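You operate a simulated robot arm through the tools that you are given. There is no shell and no other tool.

The job below is to be done with a simulated robot arm. You get a single attempt, and the scene is never put back.

## Task
Clamp the silver link in the cradle and rub it bright.
Fine: use the pad, put it back and leave the link clamped. What is to be rubbed or washed off counts as gone when no trace of it is left.
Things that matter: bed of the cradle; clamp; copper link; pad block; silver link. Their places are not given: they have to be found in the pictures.

It is judged by the outcome, as a careful person would: the job done as asked, and still so three seconds after it is handed in. It fails if anything else is knocked over, pushed out of place, dropped, spilled or broken.

## Robot
A 7-joint arm with a fingered hand, fixed in place. Base frame: the origin is on the floor under the middle of its stand, x ahead of it, y to its left, z up; the work surface is at about z = 0.79. Lengths are in m, angles in degrees, forces in N, time in s.
With the tool pointing down near the work surface it reaches from about 0.32 to 0.7 m from the base axis. Its first joint turns from -69.0 to 172.0 degrees. Payload 3.4 kg.
The TCP is the grasp point between the finger pads, 0.025 m short of the fingertips. In the tool frame z runs along the fingers and y along their closing line. The gripper opens to 0.088 m; its body begins 0.029 m behind the TCP. The gripper is a hand of 4 fingers: y runs from the thumb to the fingers, the wrist lies at [-0.013, -0.097, -0.162] in the tool frame, and closing takes about 1.5 s.
Orientation is that of the tool frame in the base frame, as a unit quaternion [w, x, y, z]. With the fingers straight down and the wrist toward the robot, the tool's x, y and z point along [0, 1, 0], [1, 0, 0] and [0, 0, -1] of the base frame.

## Interface
- The arm moves only by the tool send_rows. Its argument "series" is a list of rows, each a list of 3 entries, a list of its own where there are three numbers: the shift along the tool's x, y, z in m, then the turn, a rotation vector about the tool's x, y, z in degrees, then the closure in counts, from 0 (fully open) to 255 (shut). In form: [[[x, y, z], [rx, ry, rz], claw], ...]. A call has 1 to 20 rows; each row shifts and turns the commanded pose from where the row before left it, along the tool's axes as they then stand. Rows are played at 5 a second. More than 0.05 m and 8.6 degrees between two rows, or a gripper value outside its range, and nothing of the call is played. A pose out of reach is approached as far as the arm can. The call stops where the force on the tool passes 50 N (or 10 N more than at its start, if that is more) or the arm is blocked; 0.2 s more then pass. The fingers move at their own pace (about 0.108 m/s each) and stop on an object; they squeeze with about 21 N. The grip force told is the motor's: it shows also when the fingers shut on nothing. Time passes only in rows, and 0.2 s behind the last, so rows that do not move let the fingers close. It gives the time, the measured TCP pose, the force on the tool (base axes), the opening and the grip force at its end, in the units of the frame above (readings bear some noise), with the torque about the TCP (base axes, N m) and any sound that the robot's microphone picked up.
- Cameras (640 x 400 px; columns grow to the right, rows downward): "scene" is fixed at [0.2271, 0.655, 1.3791]; the picture's right is [-0.84, -0.55, 0.00], its down [-0.17, 0.26, -0.95] and it looks along [0.52, -0.80, -0.31] (base axes); focal length 329 px, centre (320, 200). "wrist" rides on the gripper at [0.064, -0.083, -0.098] in the tool frame; the picture's right is [-0.62, 0.37, -0.69], its down [-0.71, -0.63, 0.30] and it looks along [-0.32, 0.68, 0.65] (tool axes); focal length 265 px, centre (320, 200).
- get_image(camera): a new picture of that camera. The clock stands still meanwhile.
- move_column(by): slides the trunk up (or, below 0, down) by that many m; the arm rides with it, the base frame stays. It gives what a move gives, with no picture.
- hand_shape(shape): the hand has 4 fingers and takes this shape, open, in about a second: jaw (thumb against the fingers, like two jaws); tri (thumb and two fingers); tip (a fingertip pinch); poke (one finger out to press); point (the index stretched); flat (the hand flat); cup (the hand cupped); fist (a fist). The gripper value then closes the fingers along that shape, each until it touches; the sizes above hold for jaw. It gives what a move gives, with no picture.
- probe_pixels(camera, pixels): for up to 12 pixels [column, row] of the newest picture of that camera ("zoom" is the newest enlarged one), the place [x, y, z] in the base frame of the surface seen there, good to about 0.003 m, but the place of the scene camera against the robot may be out by one fixed shift of up to 0.018 m in any direction. The clock stands still meanwhile.
- inspect(camera, box): a new picture of the part [left, top, right, bottom] of that camera's present view, enlarged. The clock stands still meanwhile.
- sign_off(): hands the job in; it is judged then, once.

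Leave the gripper open and the arm clear of the work at the hand-in unless told otherwise.

The tools are called after ">>>" by a JSON object that holds its "api" and its "payload". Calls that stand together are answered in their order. send_rows: Moves the arm, as the interface text tells. Its arguments: {"type":"object","properties":{"series":{"type":"array","items":{"type":"array"}}},"required":["series"]} The other tools are called the same way: move_column (by) moves the trunk up or down; hand_shape (shape) gives the hand a shape; get_image (camera) takes a picture; probe_pixels (camera, pixels) gives the place of the surface under pixels of a picture; inspect (camera, box) takes an enlarged picture of a part of a camera's view; sign_off () hands the job in.

At the start:

```text
t: 0.0
ee_pos: [0.548, -0.0064, 1.15]
orientation: [0.0, 0.706, 0.708, 0.0]
ft_force: [-0.2, -0.6, -0.7]
moment: [-0.01, -0.01, -0.03]
opening: 0.0877
gripper_force: 0.1
shape: jaw
trunk travel left (down, up): [-0.75, 0.09]
```

scene: 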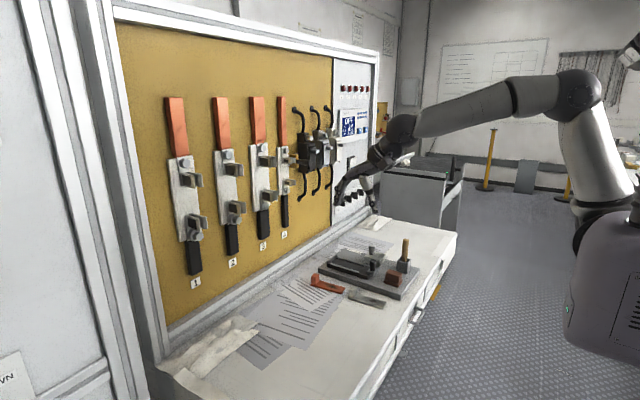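
wrist: 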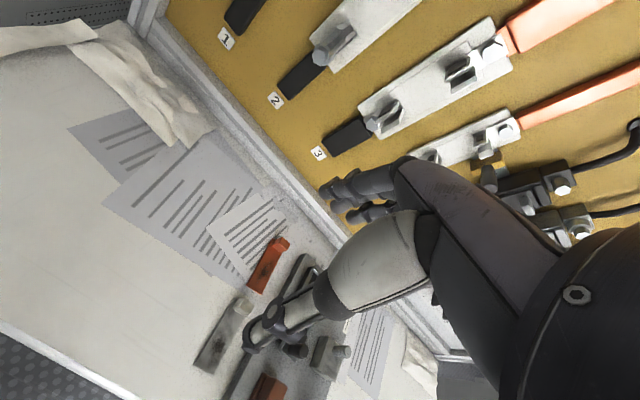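

I see a bench with a cradle board, a copper-coloured link near (325,285), a silver/grey link near (366,298), a reddish block near (393,280) and a post. I'll enlarge that area in both cameras.

>>> {"api": "inspect", "payload": {"camera": "scene", "box": [290, 220, 450, 320]}}

>>> {"api": "inspect", "payload": {"camera": "wrist", "box": [160, 220, 400, 400]}}

```text
4.00 times, centred on (370, 270) of scene
```

zoom: 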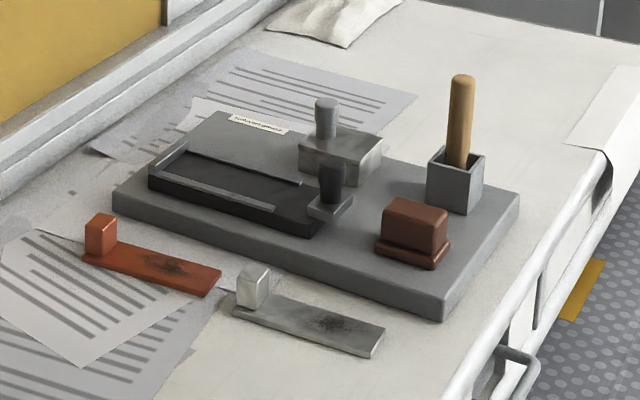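

```text
2.22 times, centred on (280, 310) of wrist
```

zoom: 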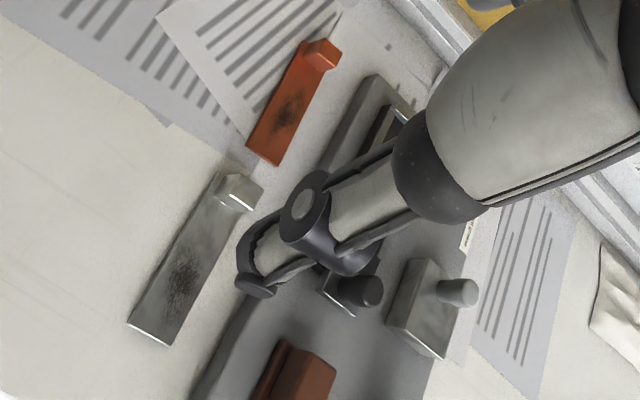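

The cradle board carries a dark bed with rails, a piece with a black knob at its end, a grey block with a post, a reddish-brown block, and a wood-handled tool in a box. I'll enlarge further to tell them apart.

>>> {"api": "inspect", "payload": {"camera": "scene", "box": [320, 240, 390, 284]}}

>>> {"api": "inspect", "payload": {"camera": "scene", "box": [360, 235, 424, 300]}}

>>> {"api": "inspect", "payload": {"camera": "scene", "box": [305, 268, 395, 315]}}

```text
9.09 times, centred on (355, 262) of scene
```

zoom: 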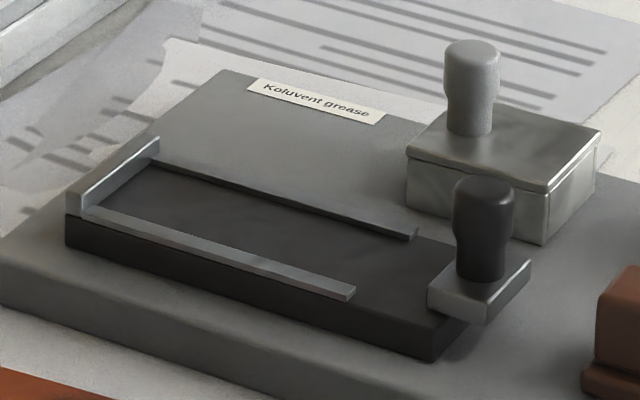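

```text
6.15 times, centred on (392, 268) of scene
```

zoom: 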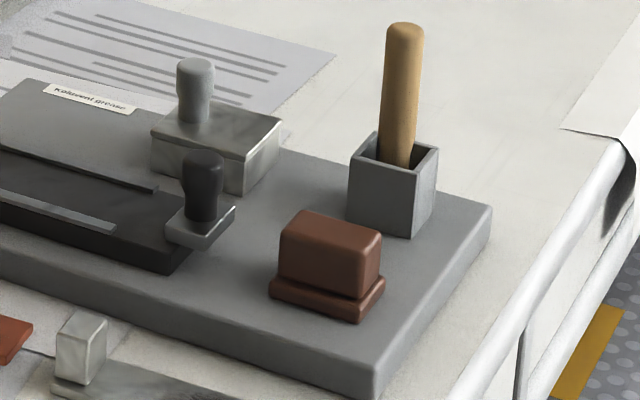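

```text
7.11 times, centred on (350, 292) of scene
```

zoom: 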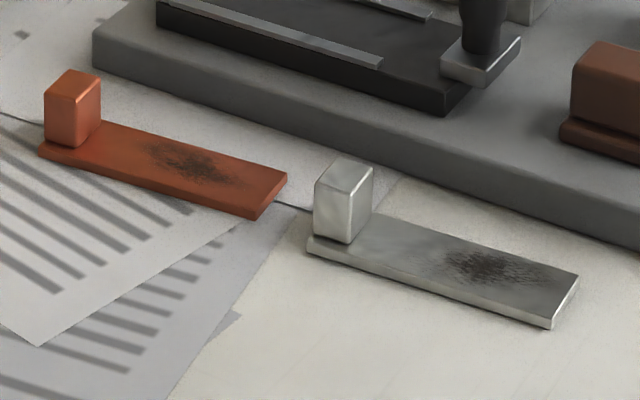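

The link with a tab on its left end at zoom (345,200) is silver with a dark stain; the copper one lies left of it. The plate with a black knob at the bed's open end looks like the clamp, the brown block with a flange is the pad block, and the tin and brush hold grease, which isn't needed. Now I'll re-take the 4x zoom and probe the places.

>>> {"api": "inspect", "payload": {"camera": "scene", "box": [290, 220, 450, 320]}}

```text
4.00 times, centred on (370, 270) of scene
```

zoom: 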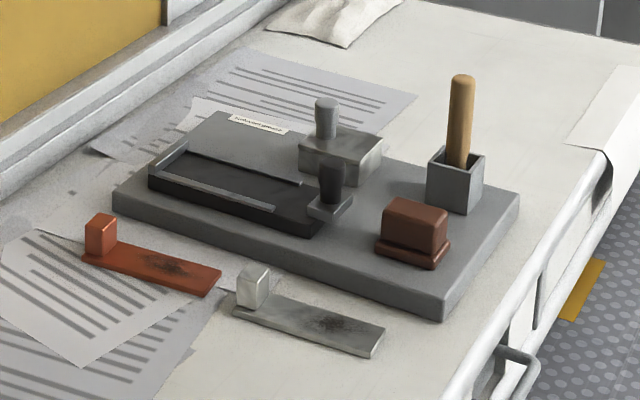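

I'll probe the main points: board corners, bed ends, clamp, link, pad, tin and box.

>>> {"api": "probe_pixels", "payload": {"camera": "zoom", "pixels": [[250, 270], [236, 307], [370, 352], [383, 326], [325, 323], [118, 195], [440, 300], [515, 200], [220, 115], [410, 212], [385, 250], [437, 262]]}}

>>> {"api": "probe_pixels", "payload": {"camera": "zoom", "pixels": [[152, 180], [185, 150], [300, 183], [272, 207], [310, 228], [345, 205], [312, 210], [330, 165], [350, 200], [240, 190], [325, 102], [340, 148]]}}

>>> {"api": "probe_pixels", "payload": {"camera": "zoom", "pixels": [[101, 220], [85, 260], [205, 293], [219, 272], [462, 80], [432, 155], [481, 158], [455, 200], [303, 150], [378, 140], [420, 270], [540, 330]]}}

```text
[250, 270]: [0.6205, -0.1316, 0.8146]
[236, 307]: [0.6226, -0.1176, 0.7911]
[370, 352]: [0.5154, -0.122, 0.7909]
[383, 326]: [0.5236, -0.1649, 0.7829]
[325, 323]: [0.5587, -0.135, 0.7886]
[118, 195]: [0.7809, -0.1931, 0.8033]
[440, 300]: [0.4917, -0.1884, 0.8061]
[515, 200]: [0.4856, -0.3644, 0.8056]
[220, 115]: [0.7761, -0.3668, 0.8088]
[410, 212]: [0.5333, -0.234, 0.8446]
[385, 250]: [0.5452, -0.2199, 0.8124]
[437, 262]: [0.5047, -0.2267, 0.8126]
```

```text
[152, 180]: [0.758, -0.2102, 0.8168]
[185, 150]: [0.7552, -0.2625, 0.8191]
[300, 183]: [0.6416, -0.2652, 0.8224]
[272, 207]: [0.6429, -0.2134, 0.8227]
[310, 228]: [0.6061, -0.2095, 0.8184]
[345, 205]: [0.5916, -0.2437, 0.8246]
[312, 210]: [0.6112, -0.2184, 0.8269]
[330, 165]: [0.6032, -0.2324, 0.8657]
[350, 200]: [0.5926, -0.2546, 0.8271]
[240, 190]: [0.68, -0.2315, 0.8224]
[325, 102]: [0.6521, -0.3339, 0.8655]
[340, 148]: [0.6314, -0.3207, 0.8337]
```

```text
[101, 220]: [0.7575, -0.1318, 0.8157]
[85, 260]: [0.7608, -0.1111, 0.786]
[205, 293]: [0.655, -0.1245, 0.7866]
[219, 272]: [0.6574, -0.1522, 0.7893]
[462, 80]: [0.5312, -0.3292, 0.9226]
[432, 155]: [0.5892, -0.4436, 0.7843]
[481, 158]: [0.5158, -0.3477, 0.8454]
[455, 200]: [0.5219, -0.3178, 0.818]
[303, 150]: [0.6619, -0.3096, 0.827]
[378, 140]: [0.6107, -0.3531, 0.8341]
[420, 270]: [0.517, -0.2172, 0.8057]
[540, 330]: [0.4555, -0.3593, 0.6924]
```

Scene readings: board x 0.49–0.78, y −0.19 to −0.365, top z≈0.806; bed x 0.605–0.757 with a stop at the far end; clamp plate near (0.60, −0.235); silver link x 0.515–0.622 with its tab at the far end (0.62, −0.13). I'll move the arm above the board to get more exact views with the wrist camera.

>>> {"api": "send_rows", "payload": {"series": [[[-0.03, 0.003, 0.01], [0, 0, 0], 0], [[-0.03, 0.003, 0.01], [0, 0, 0], 0], [[-0.03, 0.003, 0.01], [0, 0, 0], 0], [[-0.03, 0.003, 0.01], [0, 0, 0], 0], [[-0.03, 0.003, 0.01], [0, 0, 0], 0], [[-0.03, 0.003, 0.01], [0, 0, 0], 0], [[-0.03, 0.003, 0.01], [0, 0, 0], 0], [[-0.03, 0.003, 0.01], [0, 0, 0], 0]]}}

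>>> {"api": "get_image", "payload": {"camera": "wrist"}}

>>> {"api": "get_image", "payload": {"camera": "scene"}}

```text
t: 1.8
ee_pos: [0.5712, -0.2471, 1.0691]
orientation: [0.0, 0.707, 0.707, 0.0]
ft_force: [-0.3, 0.1, 0.6]
moment: [-0.01, 0.01, 0.0]
opening: 0.0877
gripper_force: 0.0
shape: jaw
trunk travel left (down, up): [-0.75, 0.09]
```

```text
taken
```

wrist: 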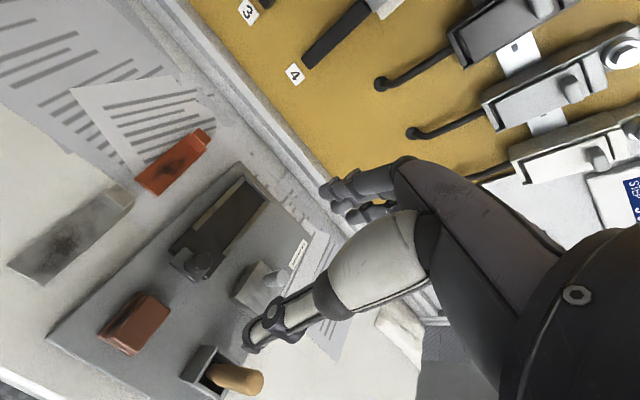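

```text
taken
```

scene: 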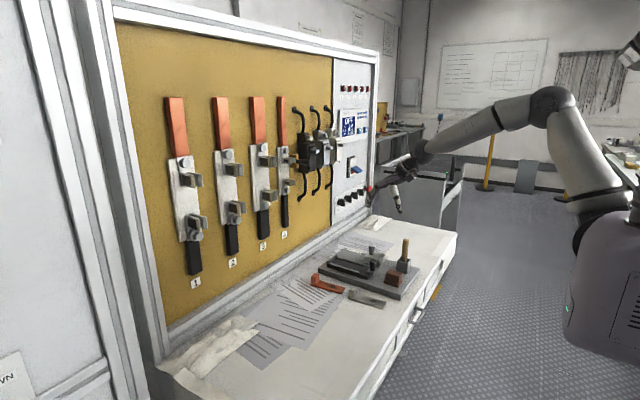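

The wrist camera now shows the whole cradle: bed at (215,220), clamp knob (195,260), pad block (135,320), silver link (70,235). I'll enlarge it and probe.

>>> {"api": "inspect", "payload": {"camera": "wrist", "box": [0, 110, 320, 310]}}

```text
2.00 times, centred on (160, 210) of wrist
```

zoom: 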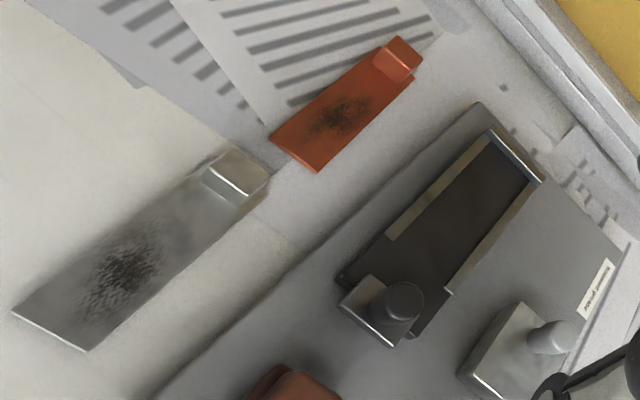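

>>> {"api": "probe_pixels", "payload": {"camera": "zoom", "pixels": [[14, 315], [88, 349], [225, 150], [262, 198], [240, 165], [225, 185], [268, 180], [120, 270], [400, 50], [317, 170], [275, 145], [395, 75]]}}

>>> {"api": "probe_pixels", "payload": {"camera": "zoom", "pixels": [[492, 132], [541, 180], [388, 238], [397, 243], [455, 285], [447, 290], [345, 275], [415, 335], [342, 303], [390, 343], [371, 279], [405, 290]]}}

>>> {"api": "probe_pixels", "payload": {"camera": "zoom", "pixels": [[470, 200], [430, 255], [480, 103], [620, 252], [400, 318], [380, 325], [497, 305], [515, 350], [550, 335], [495, 398], [560, 100], [250, 300]]}}

```text
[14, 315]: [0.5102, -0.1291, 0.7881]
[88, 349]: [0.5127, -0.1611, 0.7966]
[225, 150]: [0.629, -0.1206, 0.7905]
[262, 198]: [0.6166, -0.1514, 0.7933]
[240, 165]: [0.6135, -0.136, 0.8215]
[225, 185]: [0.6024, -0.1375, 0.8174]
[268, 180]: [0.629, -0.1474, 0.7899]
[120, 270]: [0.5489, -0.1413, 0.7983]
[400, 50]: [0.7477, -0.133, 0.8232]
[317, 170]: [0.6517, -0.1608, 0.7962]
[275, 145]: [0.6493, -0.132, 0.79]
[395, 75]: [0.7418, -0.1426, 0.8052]
```

```text
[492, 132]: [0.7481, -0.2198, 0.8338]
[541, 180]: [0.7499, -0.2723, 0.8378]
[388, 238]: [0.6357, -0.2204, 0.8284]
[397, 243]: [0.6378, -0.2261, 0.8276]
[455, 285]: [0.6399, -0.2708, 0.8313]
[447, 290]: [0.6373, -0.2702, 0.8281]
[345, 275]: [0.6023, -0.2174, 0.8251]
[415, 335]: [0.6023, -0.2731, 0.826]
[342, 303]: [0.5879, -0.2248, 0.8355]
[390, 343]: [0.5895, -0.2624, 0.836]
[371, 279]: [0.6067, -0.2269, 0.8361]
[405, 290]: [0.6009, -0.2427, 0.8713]
```

```text
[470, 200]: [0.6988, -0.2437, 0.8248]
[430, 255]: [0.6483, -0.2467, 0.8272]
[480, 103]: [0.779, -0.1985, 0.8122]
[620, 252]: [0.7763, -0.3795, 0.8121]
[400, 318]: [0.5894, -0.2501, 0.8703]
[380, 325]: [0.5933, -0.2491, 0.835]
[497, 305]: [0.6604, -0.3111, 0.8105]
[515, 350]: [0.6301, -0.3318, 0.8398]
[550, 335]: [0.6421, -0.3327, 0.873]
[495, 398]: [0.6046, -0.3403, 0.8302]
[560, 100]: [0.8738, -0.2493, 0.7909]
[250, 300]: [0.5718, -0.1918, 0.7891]
```

I now have robot-frame places: silver link from (0.511, −0.145) to (0.622, −0.136), tab at the far end with top z≈0.82; bed x 0.602–0.75, y −0.217 to −0.273, top z≈0.826; clamp plate x 0.588–0.608, its knob near (0.60, −0.245), top 0.871. Next I look at the pad block, the hand, and the bed/clamp in more detail.

>>> {"api": "inspect", "payload": {"camera": "wrist", "box": [40, 240, 280, 400]}}

>>> {"api": "probe_pixels", "payload": {"camera": "zoom", "pixels": [[160, 225], [235, 150], [325, 150], [335, 190], [255, 295], [260, 250], [300, 180], [180, 260], [225, 200], [420, 290], [560, 360], [330, 330]]}}

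>>> {"api": "inspect", "payload": {"camera": "wrist", "box": [150, 160, 310, 300]}}

>>> {"api": "inspect", "payload": {"camera": "wrist", "box": [220, 140, 460, 370]}}

```text
2.50 times, centred on (160, 320) of wrist
```

zoom: 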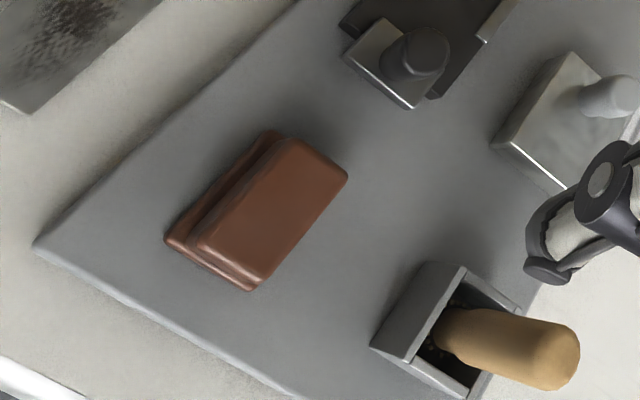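

```text
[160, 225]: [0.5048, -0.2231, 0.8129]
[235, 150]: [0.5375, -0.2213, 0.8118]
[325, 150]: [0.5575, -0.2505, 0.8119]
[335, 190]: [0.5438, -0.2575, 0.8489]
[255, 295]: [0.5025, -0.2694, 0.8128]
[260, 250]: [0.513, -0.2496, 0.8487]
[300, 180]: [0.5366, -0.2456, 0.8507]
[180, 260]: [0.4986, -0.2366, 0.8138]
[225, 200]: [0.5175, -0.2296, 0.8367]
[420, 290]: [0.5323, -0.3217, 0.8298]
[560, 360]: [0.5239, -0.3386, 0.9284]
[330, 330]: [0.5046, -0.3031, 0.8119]
```

```text
2.86 times, centred on (230, 230) of wrist
```

zoom: 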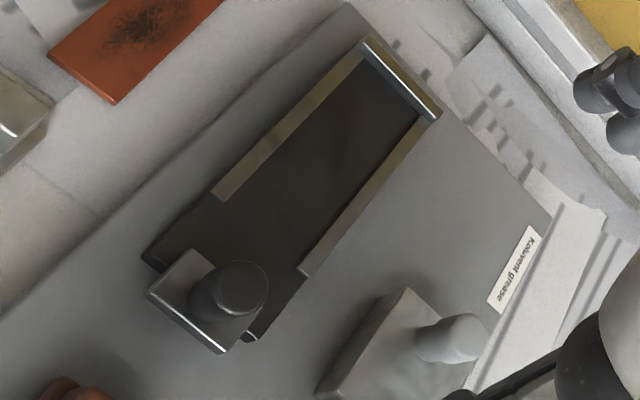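

```text
1.74 times, centred on (340, 255) of wrist
```

zoom: 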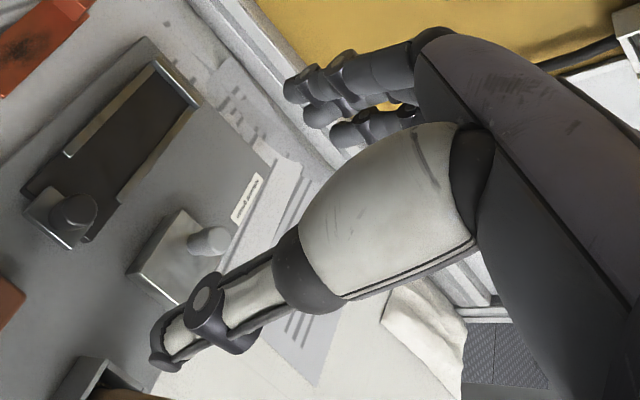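

The pad block is near (0.529, −0.245), long side along x, top z≈0.85, on the board at 0.812. I want to know the arm's reach, so I probe the robot's own shoulder, elbow and wrist in the scene picture, and the panel's nearness.

>>> {"api": "probe_pixels", "payload": {"camera": "scene", "pixels": [[590, 230], [600, 180], [562, 105], [548, 108], [500, 120], [430, 150], [395, 165], [398, 205], [300, 240], [345, 215], [380, 100], [365, 260]]}}

```text
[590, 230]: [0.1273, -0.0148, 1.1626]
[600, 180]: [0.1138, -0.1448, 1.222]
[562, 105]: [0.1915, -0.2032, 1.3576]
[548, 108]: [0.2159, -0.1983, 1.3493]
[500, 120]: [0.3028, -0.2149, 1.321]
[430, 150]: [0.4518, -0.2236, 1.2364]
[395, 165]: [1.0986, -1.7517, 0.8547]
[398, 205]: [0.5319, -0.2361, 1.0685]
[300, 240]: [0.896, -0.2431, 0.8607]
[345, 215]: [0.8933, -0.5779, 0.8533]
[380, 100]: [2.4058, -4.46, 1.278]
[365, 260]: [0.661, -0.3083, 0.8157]
```

Now a close-up of the silver link for exact tab and stain limits.

>>> {"api": "inspect", "payload": {"camera": "wrist", "box": [0, 170, 144, 290]}}

```text
3.33 times, centred on (72, 230) of wrist
```

zoom: 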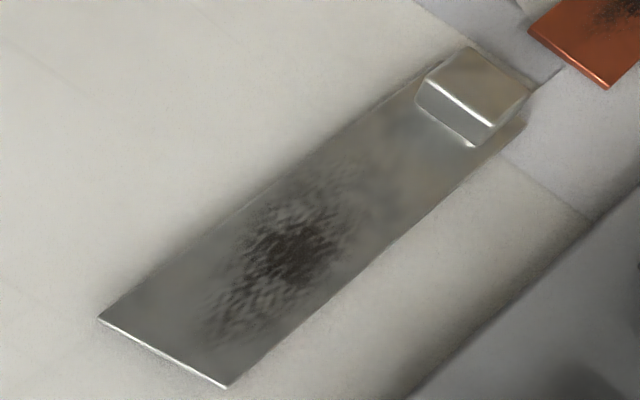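

>>> {"api": "probe_pixels", "payload": {"camera": "zoom", "pixels": [[103, 318], [225, 383], [428, 82], [490, 122], [465, 52], [525, 88], [478, 85], [422, 105], [472, 143], [522, 125], [210, 330], [365, 190]]}}

>>> {"api": "probe_pixels", "payload": {"camera": "zoom", "pixels": [[240, 225], [330, 285], [350, 170], [290, 250], [290, 335], [190, 240], [420, 70], [600, 80], [535, 30], [260, 180], [400, 180], [150, 340]]}}

```text
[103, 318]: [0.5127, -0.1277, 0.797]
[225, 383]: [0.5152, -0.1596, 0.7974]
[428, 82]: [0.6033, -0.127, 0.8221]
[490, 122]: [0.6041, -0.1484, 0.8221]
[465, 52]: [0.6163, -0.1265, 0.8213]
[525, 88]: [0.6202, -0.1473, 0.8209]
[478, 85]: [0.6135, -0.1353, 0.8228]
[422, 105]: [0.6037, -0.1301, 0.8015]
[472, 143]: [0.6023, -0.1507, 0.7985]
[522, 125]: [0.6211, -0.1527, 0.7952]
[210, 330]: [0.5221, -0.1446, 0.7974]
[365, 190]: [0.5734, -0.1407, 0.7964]
```

```text
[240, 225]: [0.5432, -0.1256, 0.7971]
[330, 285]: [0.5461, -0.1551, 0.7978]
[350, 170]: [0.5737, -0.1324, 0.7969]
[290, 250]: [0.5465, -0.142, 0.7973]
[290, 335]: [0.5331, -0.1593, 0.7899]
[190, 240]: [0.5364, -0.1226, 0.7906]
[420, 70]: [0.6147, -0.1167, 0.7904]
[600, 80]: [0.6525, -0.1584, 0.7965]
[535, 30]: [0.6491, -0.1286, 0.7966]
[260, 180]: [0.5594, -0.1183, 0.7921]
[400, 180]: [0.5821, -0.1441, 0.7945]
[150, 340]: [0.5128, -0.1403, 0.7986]
```

The silver link is 0.108 long, yawed about +4°, tab centre (0.611, −0.137), tab 0.016 × 0.021, top 0.822; stain spans 0.008–0.06 from the near end. Before testing the reach ahead, I probe how far the panel parts stick out toward the arm.

>>> {"api": "get_image", "payload": {"camera": "wrist"}}

>>> {"api": "probe_pixels", "payload": {"camera": "wrist", "pixels": [[380, 85], [413, 133], [460, 50], [500, 100], [570, 90], [620, 55], [525, 155], [600, 160], [310, 60], [625, 130], [290, 130], [380, 180]]}}

```text
taken
```

wrist: 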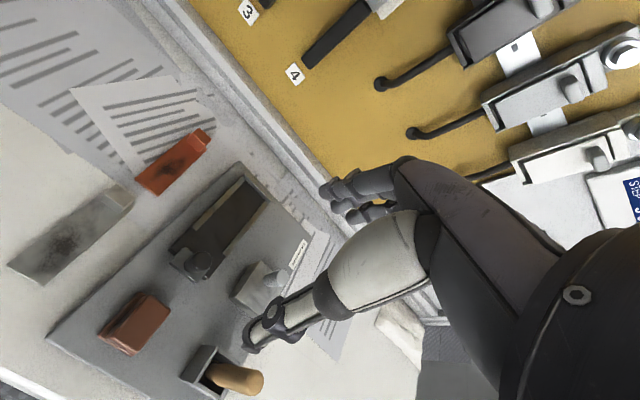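

```text
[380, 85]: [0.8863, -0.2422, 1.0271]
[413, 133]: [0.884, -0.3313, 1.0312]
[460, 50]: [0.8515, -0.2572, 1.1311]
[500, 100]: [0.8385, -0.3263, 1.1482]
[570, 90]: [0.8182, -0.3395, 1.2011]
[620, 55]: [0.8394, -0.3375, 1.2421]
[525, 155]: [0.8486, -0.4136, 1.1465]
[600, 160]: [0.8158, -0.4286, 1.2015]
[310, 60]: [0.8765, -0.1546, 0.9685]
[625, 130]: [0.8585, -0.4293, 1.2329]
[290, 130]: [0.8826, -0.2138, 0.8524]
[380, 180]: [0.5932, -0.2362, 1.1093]
```

Low parts of the panel are at x ≥ 0.84, so the hand may go to x≈0.74 safely below z 1.1. I test the reach over the far end of the bed at z≈0.95, tool straight down.

>>> {"api": "send_rows", "payload": {"series": [[[0, 0.0205, 0.015], [0, 0, 0], 0], [[0, 0.0205, 0.015], [0, 0, 0], 0], [[0, 0.0205, 0.015], [0, 0, 0], 0], [[0, 0.0205, 0.015], [0, 0, 0], 0], [[0, 0.0205, 0.015], [0, 0, 0], 0], [[0, 0.0205, 0.015], [0, 0, 0], 0], [[0, 0.0205, 0.015], [0, 0, 0], 0], [[0, 0.0205, 0.015], [0, 0, 0], 0]]}}

```text
t: 3.6
ee_pos: [0.7311, -0.2458, 0.9481]
orientation: [-0.002, 0.707, 0.707, 0.0]
ft_force: [0.2, 0.4, 0.6]
moment: [0.0, -0.03, -0.02]
opening: 0.0877
gripper_force: 0.1
shape: jaw
out of reach, approached as far as the arm can: row 8
trunk travel left (down, up): [-0.75, 0.09]
```

Straight down it reaches x=0.731 at z=0.948, so lowering the trunk will bring that reach down to bed height. I move back and up over the silver link, then lower the trunk 0.13.

>>> {"api": "send_rows", "payload": {"series": [[[0, -0.0164, -0.018], [0, 0, 0], 0], [[0.01, -0.0164, -0.018], [0, 0, 0], 0], [[0.016, -0.0164, -0.018], [0, 0, 0], 0], [[0.016, -0.0164, -0.018], [0, 0, 0], 0], [[0.016, -0.0164, -0.018], [0, 0, 0], 0], [[0.016, -0.0164, -0.018], [0, 0, 0], 0], [[0.016, -0.0164, -0.012], [0, 0, 0], 0], [[0.016, -0.0164, 0], [0, 0, 0], 0]]}}

>>> {"api": "move_column", "payload": {"by": -0.13}}

```text
t: 5.4
ee_pos: [0.5999, -0.1398, 1.0691]
orientation: [0.0, 0.707, 0.707, -0.001]
ft_force: [-0.8, 0.2, -0.7]
moment: [0.0, 0.04, -0.01]
opening: 0.0878
gripper_force: 0.0
shape: jaw
trunk travel left (down, up): [-0.75, 0.09]
```

```text
t: 7.0
ee_pos: [0.6009, -0.1398, 0.9389]
orientation: [0.0, 0.707, 0.707, 0.001]
ft_force: [0.6, 0.0, -0.1]
moment: [0.03, -0.02, 0.02]
opening: 0.0878
gripper_force: 0.1
shape: jaw
trunk travel left (down, up): [-0.62, 0.22]
```

Trunk lowered; the TCP is at (0.601, −0.140, 0.939). Now I line up over the tab at (0.611, −0.137), turn +4° to match the link, and pre-close the fingers part way so they don't reach over the copper link.

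>>> {"api": "send_rows", "payload": {"series": [[[0.0015, 0.005, 0.013], [0, 0, -2], 60], [[0.0015, 0.005, 0.013], [0, 0, -2], 100], [[0, 0, 0.013], [0, 0, 0], 100], [[0, 0, 0], [0, 0, 0], 100], [[0, 0, 0], [0, 0, 0], 100]]}}

>>> {"api": "get_image", "payload": {"camera": "wrist"}}

>>> {"api": "inspect", "payload": {"camera": "scene", "box": [290, 170, 450, 320]}}

```text
t: 8.2
ee_pos: [0.6109, -0.1367, 0.899]
orientation: [0.0, 0.682, 0.731, 0.0]
ft_force: [0.2, -0.4, 0.4]
moment: [0.0, -0.01, 0.01]
opening: 0.0537
gripper_force: 0.1
shape: jaw
trunk travel left (down, up): [-0.62, 0.22]
```

```text
taken
```

wrist: 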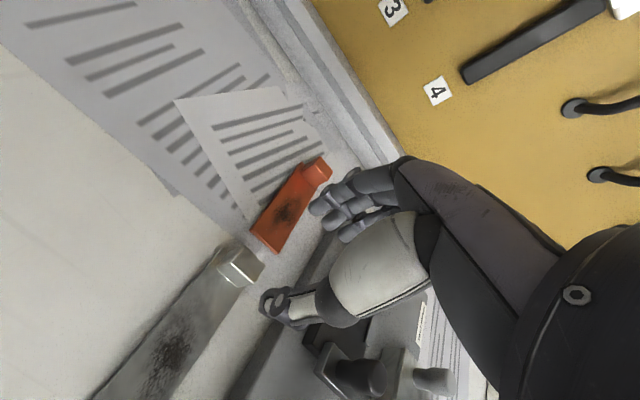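

```text
2.67 times, centred on (370, 245) of scene
```

zoom: 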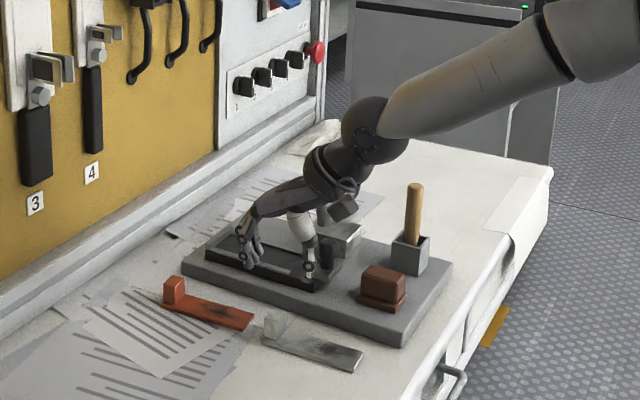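

The tab shows at (240,265), below the hand. I probe its corners for a final alignment check.

>>> {"api": "inspect", "payload": {"camera": "wrist", "box": [190, 220, 310, 320]}}

```text
4.00 times, centred on (250, 270) of wrist
```

zoom: 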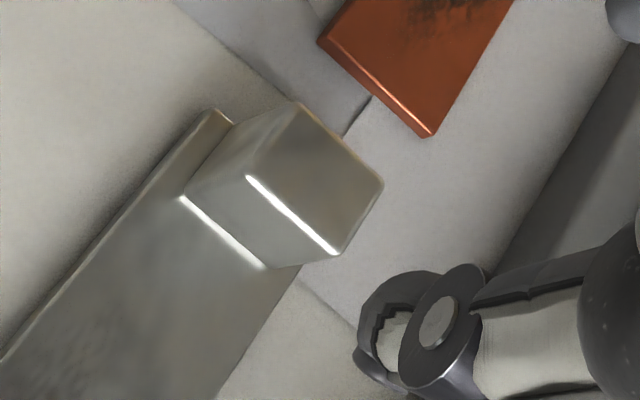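

>>> {"api": "probe_pixels", "payload": {"camera": "zoom", "pixels": [[252, 182], [335, 248], [302, 110], [375, 185], [315, 180], [190, 195], [265, 262], [220, 110], [320, 45], [428, 132], [340, 330], [420, 320]]}}

```text
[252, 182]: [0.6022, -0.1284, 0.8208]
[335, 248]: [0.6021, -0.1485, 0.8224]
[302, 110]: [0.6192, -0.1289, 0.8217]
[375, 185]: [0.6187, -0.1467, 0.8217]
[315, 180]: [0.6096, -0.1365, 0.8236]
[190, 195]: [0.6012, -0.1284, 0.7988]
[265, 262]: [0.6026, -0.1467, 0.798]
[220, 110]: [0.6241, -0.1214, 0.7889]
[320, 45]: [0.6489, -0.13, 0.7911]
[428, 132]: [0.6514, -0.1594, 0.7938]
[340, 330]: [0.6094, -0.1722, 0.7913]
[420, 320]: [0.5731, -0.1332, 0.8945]
```

The tab is x 0.6015–0.619, y −0.128 to −0.148, matching the hand within a millimetre. I lower most of the way, to TCP z≈0.842, and look.

>>> {"api": "send_rows", "payload": {"series": [[[-0.001, -0.001, 0.02], [0, 0, 0], 100], [[0, 0, 0.02], [0, 0, 0], 100], [[0, 0, 0.017], [0, 0, 0], 100]]}}

>>> {"api": "get_image", "payload": {"camera": "wrist"}}

>>> {"api": "inspect", "payload": {"camera": "scene", "box": [305, 225, 401, 315]}}

```text
t: 9.0
ee_pos: [0.6088, -0.1388, 0.8419]
orientation: [0.0, 0.682, 0.731, 0.001]
ft_force: [0.1, 0.6, -0.7]
moment: [0.05, 0.02, 0.0]
opening: 0.0539
gripper_force: 0.0
shape: jaw
trunk travel left (down, up): [-0.62, 0.22]
```

```text
taken
```

wrist: 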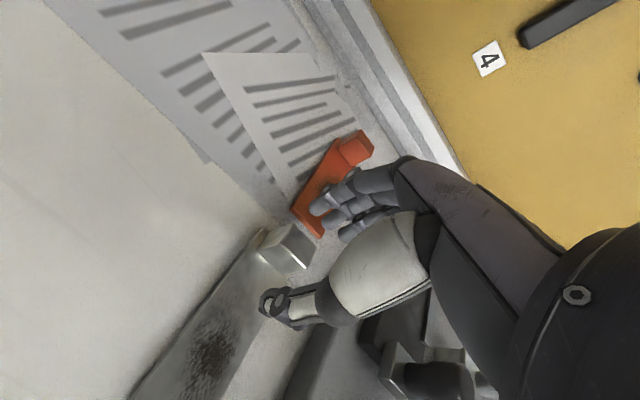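

```text
4.44 times, centred on (353, 270) of scene
```

zoom: 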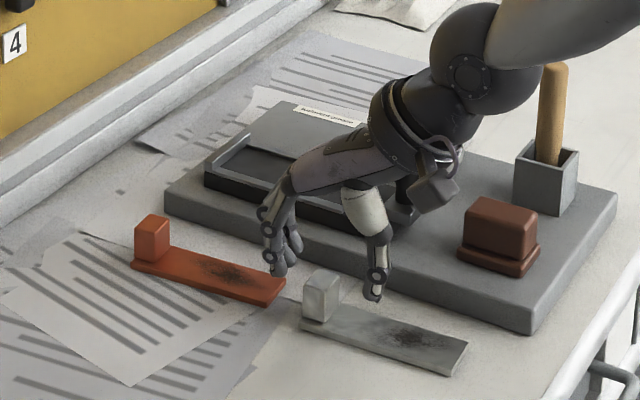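

The tab sits between thumb and fingers. I lower 13 mm more, so fingertips are about 4–5 mm above the link's plate, then close.

>>> {"api": "send_rows", "payload": {"series": [[[0.001, 0.001, 0.007], [0, 0, 0], 100], [[0, 0, 0.006], [0, 0, 0], 100], [[0, 0, 0], [0, 0, 0], 180], [[0, 0, 0], [0, 0, 0], 230], [[0, 0, 0], [0, 0, 0], 255], [[0, 0, 0], [0, 0, 0], 255], [[0, 0, 0], [0, 0, 0], 255], [[0, 0, 0], [0, 0, 0], 255]]}}

>>> {"api": "get_image", "payload": {"camera": "wrist"}}

>>> {"api": "inspect", "payload": {"camera": "scene", "box": [305, 225, 401, 315]}}

```text
t: 10.8
ee_pos: [0.6091, -0.1374, 0.8282]
orientation: [0.0, 0.682, 0.732, 0.0]
ft_force: [-0.6, -0.9, 0.3]
moment: [0.01, -0.04, 0.0]
opening: 0.0108
gripper_force: 20.7
shape: jaw
trunk travel left (down, up): [-0.62, 0.22]
```

```text
taken
```

wrist: 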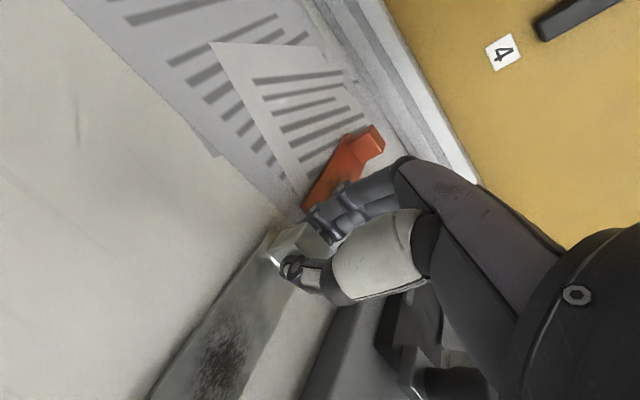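

```text
4.44 times, centred on (353, 270) of scene
```

zoom: 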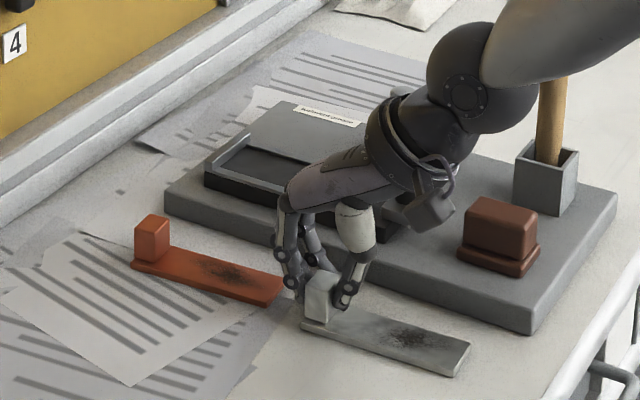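

Opening reads 0.0108 with 20.7 N grip. I zoom to check that the tab is truly held.

>>> {"api": "inspect", "payload": {"camera": "wrist", "box": [230, 180, 370, 320]}}

>>> {"api": "inspect", "payload": {"camera": "scene", "box": [335, 260, 391, 308]}}

```text
2.86 times, centred on (300, 250) of wrist
```

zoom: 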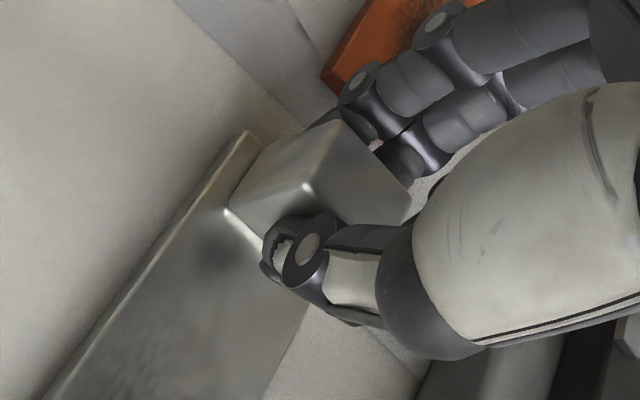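

```text
8.33 times, centred on (363, 284) of scene
```

zoom: 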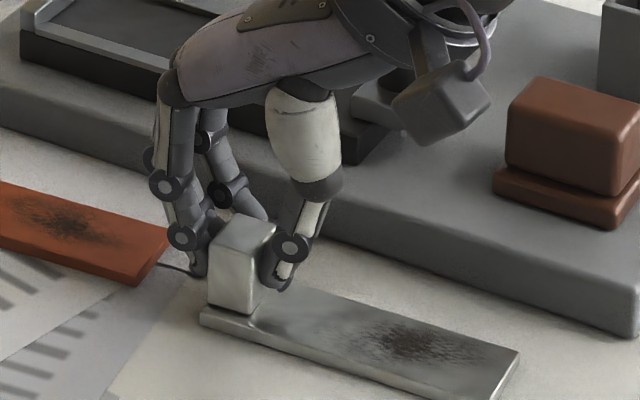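

The tab is between the thumb and two of the fingers. I lift gently by 20 mm and look at how the link hangs.

>>> {"api": "send_rows", "payload": {"series": [[[0, 0, -0.005], [0, 0, 0], 255], [[0, 0, -0.005], [0, 0, 0], 255], [[0, 0, -0.01], [0, 0, 0], 255], [[0, 0, 0], [0, 0, 0], 255]]}}

>>> {"api": "inspect", "payload": {"camera": "scene", "box": [325, 245, 405, 310]}}

>>> {"api": "get_image", "payload": {"camera": "wrist"}}

```text
t: 11.8
ee_pos: [0.6123, -0.1363, 0.8491]
orientation: [0.0, 0.682, 0.731, -0.001]
ft_force: [0.6, 0.2, -2.0]
moment: [0.04, -0.03, 0.03]
opening: 0.0107
gripper_force: 21.3
shape: jaw
trunk travel left (down, up): [-0.62, 0.22]
```

```text
6.15 times, centred on (365, 278) of scene
```

zoom: 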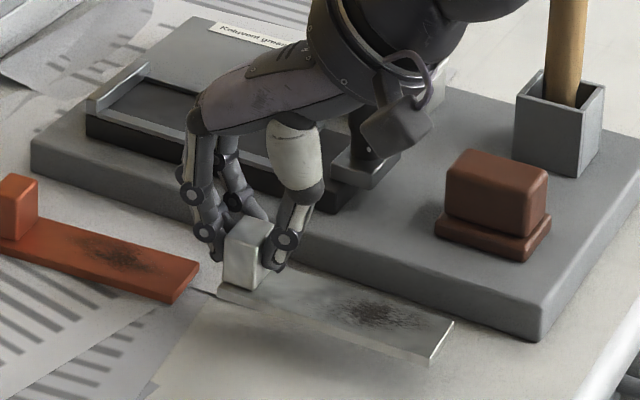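

```text
taken
```

wrist: 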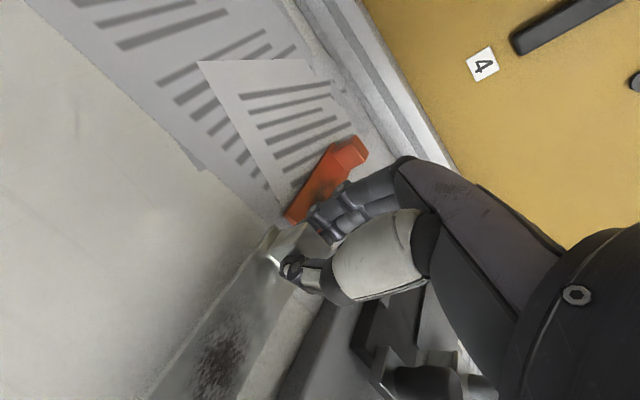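

The link is off the table and looks level. I probe its surface to measure tilt and where it sits in the hand.

>>> {"api": "inspect", "payload": {"camera": "wrist", "box": [120, 215, 320, 400]}}

>>> {"api": "inspect", "payload": {"camera": "scene", "box": [325, 245, 405, 310]}}

>>> {"api": "probe_pixels", "payload": {"camera": "zoom", "pixels": [[222, 285], [430, 355], [450, 325], [370, 310], [250, 225], [230, 250], [300, 305], [420, 345], [330, 290], [235, 280]]}}

```text
2.16 times, centred on (220, 308) of wrist
```

zoom: 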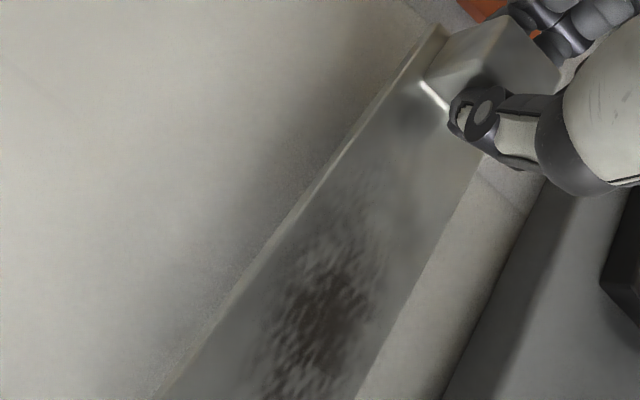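

```text
6.15 times, centred on (365, 278) of scene
```

zoom: 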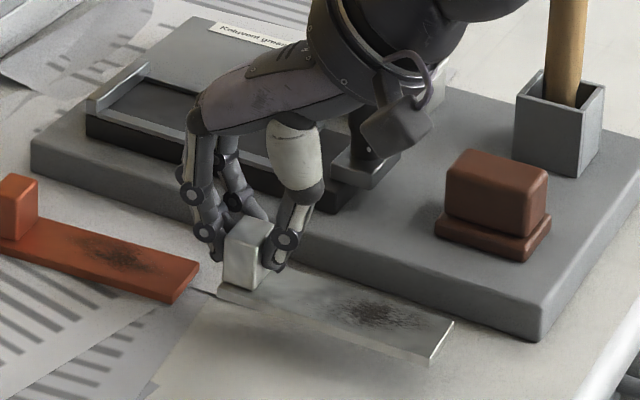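

```text
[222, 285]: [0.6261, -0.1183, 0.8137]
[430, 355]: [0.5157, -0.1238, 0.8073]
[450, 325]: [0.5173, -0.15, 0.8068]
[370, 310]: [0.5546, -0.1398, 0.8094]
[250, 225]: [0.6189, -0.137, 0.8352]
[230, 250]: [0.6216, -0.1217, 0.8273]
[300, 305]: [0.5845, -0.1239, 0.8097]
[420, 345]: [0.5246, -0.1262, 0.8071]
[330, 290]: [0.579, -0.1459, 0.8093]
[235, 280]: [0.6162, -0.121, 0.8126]
```

The link droops about 3.5° at its near end, which is fine. I want its exact place in the hand from the wrist camera.

>>> {"api": "inspect", "payload": {"camera": "wrist", "box": [120, 215, 320, 400]}}

>>> {"api": "probe_pixels", "payload": {"camera": "zoom", "pixels": [[440, 30], [425, 80], [215, 340], [300, 215], [375, 360], [470, 185], [495, 30], [450, 70], [330, 300], [400, 130], [415, 280], [250, 295]]}}

```text
2.16 times, centred on (220, 308) of wrist
```

zoom: 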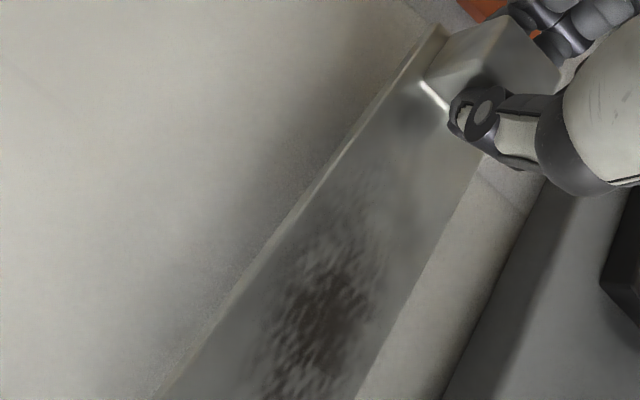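

```text
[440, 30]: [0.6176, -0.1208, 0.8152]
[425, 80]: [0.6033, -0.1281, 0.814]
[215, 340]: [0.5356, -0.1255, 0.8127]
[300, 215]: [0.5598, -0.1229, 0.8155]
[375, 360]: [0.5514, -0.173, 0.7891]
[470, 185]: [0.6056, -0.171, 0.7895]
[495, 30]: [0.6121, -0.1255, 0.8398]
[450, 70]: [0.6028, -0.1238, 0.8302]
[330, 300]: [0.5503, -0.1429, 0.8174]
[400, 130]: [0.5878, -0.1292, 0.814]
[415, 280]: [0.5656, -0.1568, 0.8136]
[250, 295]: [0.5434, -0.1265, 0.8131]
```

The link is centred in the hand (tab ≈ TCP, yaw ≈ +3.7°). I raise to z≈0.915, turn back 4° to align with the bed, go forward in x, then across in −y to above the bed, keeping clear of the clamp knob.

>>> {"api": "send_rows", "payload": {"series": [[[0, 0, -0.022], [0, 0, 0], 255], [[0, 0, -0.022], [0, 0, 2], 255], [[0, 0, -0.022], [0, 0, 1.9], 255], [[0, 0.023, 0], [0, 0, 0], 255], [[0, 0.023, 0], [0, 0, 0], 255], [[0, 0.023, 0], [0, 0, 0], 255], [[0, 0.023, 0], [0, 0, 0], 255], [[0, 0.023, 0], [0, 0, 0], 255], [[-0.0218, 0, 0], [0, 0, 0], 255], [[-0.0218, 0, 0], [0, 0, 0], 255], [[-0.0218, 0, 0], [0, 0, 0], 255], [[-0.0218, 0, 0], [0, 0, 0], 255], [[-0.0218, 0, 0], [0, 0, 0], 255], [[0, 0, 0], [0, 0, 0], 255]]}}

>>> {"api": "get_image", "payload": {"camera": "wrist"}}

>>> {"api": "inspect", "payload": {"camera": "scene", "box": [305, 205, 417, 300]}}

```text
t: 14.8
ee_pos: [0.7247, -0.246, 0.9155]
orientation: [0.0, 0.707, 0.708, 0.0]
ft_force: [0.5, 0.0, -2.1]
moment: [0.02, -0.05, -0.02]
opening: 0.0106
gripper_force: 20.9
shape: jaw
trunk travel left (down, up): [-0.62, 0.22]
```

```text
taken
```

wrist: 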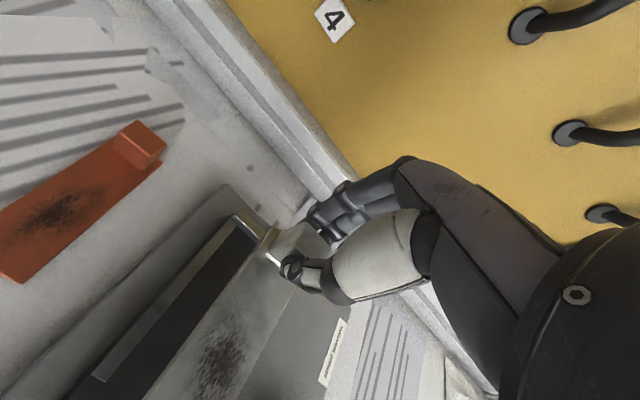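

```text
4.21 times, centred on (361, 252) of scene
```

zoom: 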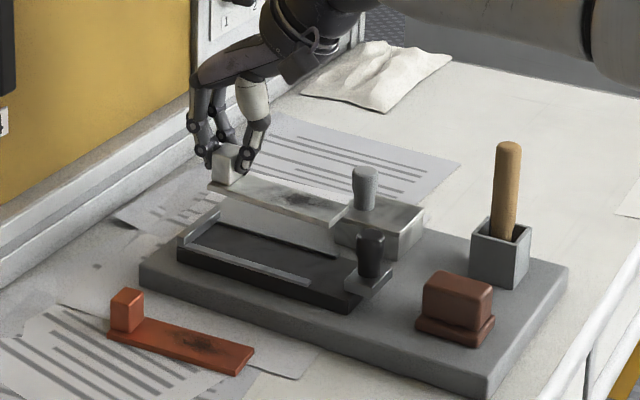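

The link hangs over the bed, not far from the stop. I probe link edges, rails and stop from here.

>>> {"api": "inspect", "payload": {"camera": "wrist", "box": [60, 200, 340, 400]}}

>>> {"api": "probe_pixels", "payload": {"camera": "zoom", "pixels": [[405, 40], [445, 65], [385, 45], [80, 388], [110, 395], [450, 75], [475, 130], [330, 195], [230, 340], [500, 250], [250, 230], [420, 110]]}}

```text
2.00 times, centred on (200, 300) of wrist
```

zoom: 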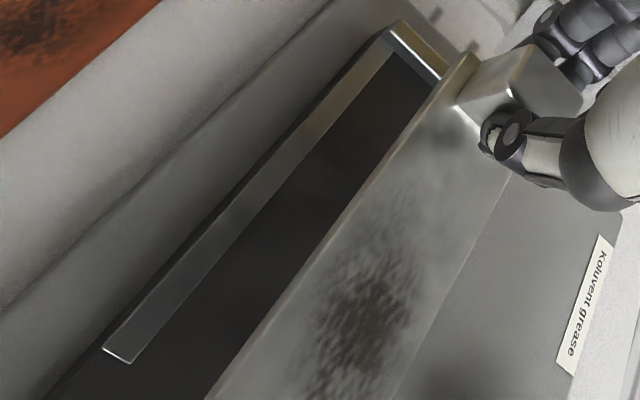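

```text
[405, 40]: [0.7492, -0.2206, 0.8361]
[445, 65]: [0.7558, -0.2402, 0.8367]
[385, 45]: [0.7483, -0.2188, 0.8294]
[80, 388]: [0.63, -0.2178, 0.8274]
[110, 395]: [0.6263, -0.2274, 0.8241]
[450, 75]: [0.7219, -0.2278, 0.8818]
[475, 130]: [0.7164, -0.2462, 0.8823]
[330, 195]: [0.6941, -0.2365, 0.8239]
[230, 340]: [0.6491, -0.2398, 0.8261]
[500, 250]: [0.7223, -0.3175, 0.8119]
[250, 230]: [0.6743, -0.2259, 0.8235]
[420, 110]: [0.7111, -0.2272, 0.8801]
```

>>> {"api": "probe_pixels", "payload": {"camera": "zoom", "pixels": [[300, 270], [225, 380], [460, 60], [437, 76], [393, 36], [415, 57], [128, 360], [107, 348], [250, 213], [265, 220], [395, 60], [385, 72]]}}

```text
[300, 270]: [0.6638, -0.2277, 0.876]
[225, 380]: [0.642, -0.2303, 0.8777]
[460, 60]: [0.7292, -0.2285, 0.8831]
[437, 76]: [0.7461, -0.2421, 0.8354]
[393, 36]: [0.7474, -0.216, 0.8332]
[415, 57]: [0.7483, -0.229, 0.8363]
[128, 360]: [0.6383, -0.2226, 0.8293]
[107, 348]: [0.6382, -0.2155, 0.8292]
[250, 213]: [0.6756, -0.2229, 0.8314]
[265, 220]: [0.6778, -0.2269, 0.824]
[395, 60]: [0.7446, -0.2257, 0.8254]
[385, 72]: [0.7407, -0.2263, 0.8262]
```

The link's left edge is at y≈−0.228 with the rail's inner edge at −0.2235, so it's centred in the gap; its far end is about 11 mm short of the stop (x 0.746). I go 5 mm forward and lower 45 mm.

>>> {"api": "send_rows", "payload": {"series": [[[0, 0.005, 0.01], [0, 0, 0], 255], [[0, 0, 0.012], [0, 0, 0], 255], [[0, 0, 0.01], [0, 0, 0], 255], [[0, 0, 0.008], [0, 0, 0], 255], [[0, 0, 0.005], [0, 0, 0], 255], [[0, 0, 0], [0, 0, 0], 255]]}}

>>> {"api": "get_image", "payload": {"camera": "wrist"}}

>>> {"api": "inspect", "payload": {"camera": "scene", "box": [320, 215, 400, 290]}}

```text
t: 16.2
ee_pos: [0.7294, -0.246, 0.869]
orientation: [0.0, 0.707, 0.707, -0.001]
ft_force: [-0.3, -0.6, -2.4]
moment: [-0.01, -0.03, -0.03]
opening: 0.0106
gripper_force: 20.9
shape: jaw
trunk travel left (down, up): [-0.62, 0.22]
```

```text
taken
```

wrist: 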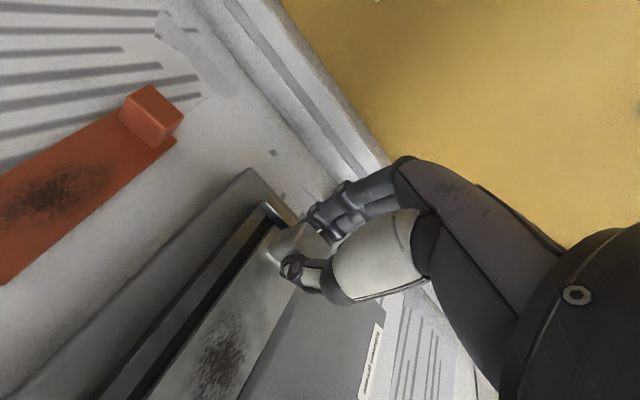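

```text
5.33 times, centred on (360, 252) of scene
```

zoom: 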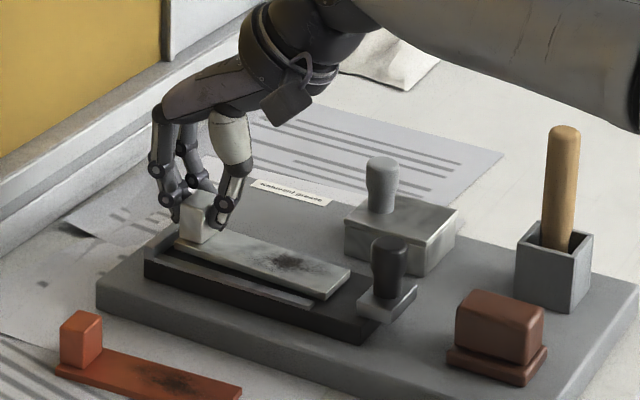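

It hangs just above the bed between the rails. I lower the last few millimetres slowly, watching the force.

>>> {"api": "send_rows", "payload": {"series": [[[0, 0, 0.0015], [0, 0, 0], 255], [[0, 0, 0.0015], [0, 0, 0], 255], [[0, 0, 0], [0, 0, 0], 255]]}}

>>> {"api": "inspect", "payload": {"camera": "wrist", "box": [60, 190, 340, 400]}}

>>> {"api": "probe_pixels", "payload": {"camera": "zoom", "pixels": [[405, 40], [425, 60], [440, 75], [420, 120], [250, 350], [300, 300], [330, 220], [360, 370], [430, 160], [275, 170]]}}

```text
t: 17.0
ee_pos: [0.7304, -0.2468, 0.8681]
orientation: [0.0, 0.706, 0.708, 0.0]
ft_force: [0.4, -0.5, -1.1]
moment: [-0.01, -0.06, 0.01]
opening: 0.0107
gripper_force: 20.4
shape: jaw
trunk travel left (down, up): [-0.62, 0.22]
```

```text
1.90 times, centred on (200, 295) of wrist
```

zoom: 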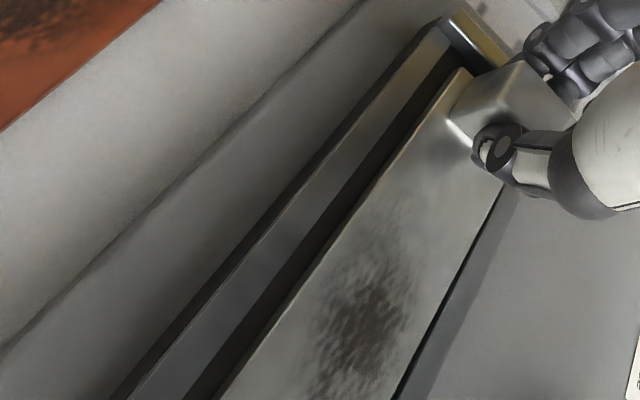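

```text
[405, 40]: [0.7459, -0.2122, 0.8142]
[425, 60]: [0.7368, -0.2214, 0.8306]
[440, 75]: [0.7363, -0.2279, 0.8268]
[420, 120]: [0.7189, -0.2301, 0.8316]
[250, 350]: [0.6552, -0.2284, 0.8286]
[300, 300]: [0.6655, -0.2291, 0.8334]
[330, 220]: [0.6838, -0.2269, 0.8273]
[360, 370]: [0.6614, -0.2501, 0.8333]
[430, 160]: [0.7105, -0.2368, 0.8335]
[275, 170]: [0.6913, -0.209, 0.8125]
```

Part of the weight is now on the bed (force −1.1 N) and the link's top reads 0.832–0.833. I lower 2 mm more, then open part way.

>>> {"api": "send_rows", "payload": {"series": [[[0, 0, 0.001], [0, 0, 0], 255], [[0, 0, 0.001], [0, 0, 0], 255], [[0, 0, 0], [0, 0, 0], 255]]}}

```text
t: 17.8
ee_pos: [0.7324, -0.2463, 0.8647]
orientation: [0.0, 0.706, 0.709, 0.0]
ft_force: [-0.8, 0.1, -0.7]
moment: [-0.02, 0.0, 0.01]
opening: 0.0107
gripper_force: 21.0
shape: jaw
trunk travel left (down, up): [-0.62, 0.22]
```

Now I release: open in steps to a gap of about 0.05.

>>> {"api": "send_rows", "payload": {"series": [[[0, 0, 0], [0, 0, 0], 215], [[0, 0, 0], [0, 0, 0], 195], [[0, 0, 0], [0, 0, 0], 170], [[0, 0, 0], [0, 0, 0], 140], [[0, 0, 0], [0, 0, 0], 120], [[0, 0, 0], [0, 0, 0], 120]]}}

>>> {"api": "get_image", "payload": {"camera": "wrist"}}

>>> {"api": "inspect", "payload": {"camera": "scene", "box": [320, 215, 400, 290]}}

```text
t: 19.2
ee_pos: [0.7318, -0.2457, 0.8651]
orientation: [0.0, 0.706, 0.708, 0.0]
ft_force: [-0.7, 0.1, -0.7]
moment: [-0.02, -0.02, -0.01]
opening: 0.0461
gripper_force: 0.1
shape: jaw
trunk travel left (down, up): [-0.62, 0.22]
```

```text
taken
```

wrist: 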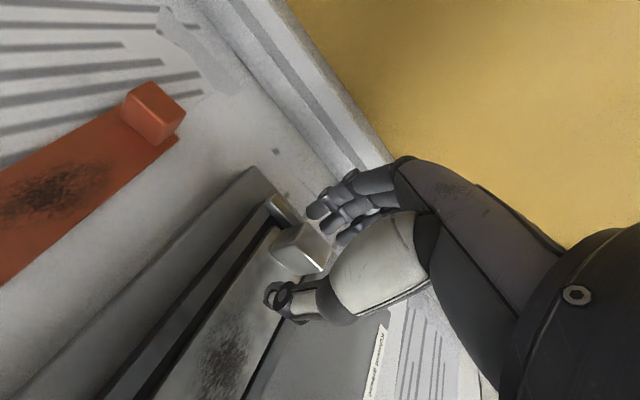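

```text
5.33 times, centred on (360, 252) of scene
```

zoom: 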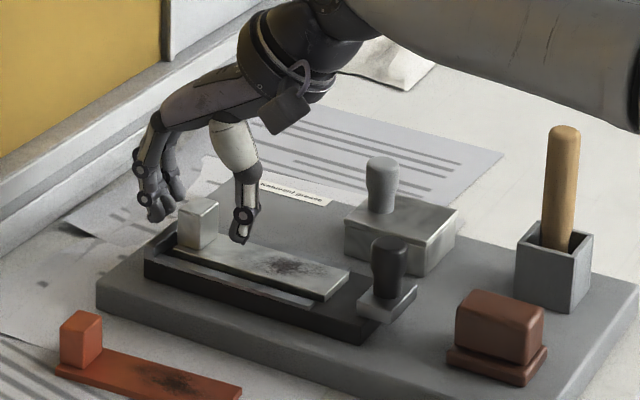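

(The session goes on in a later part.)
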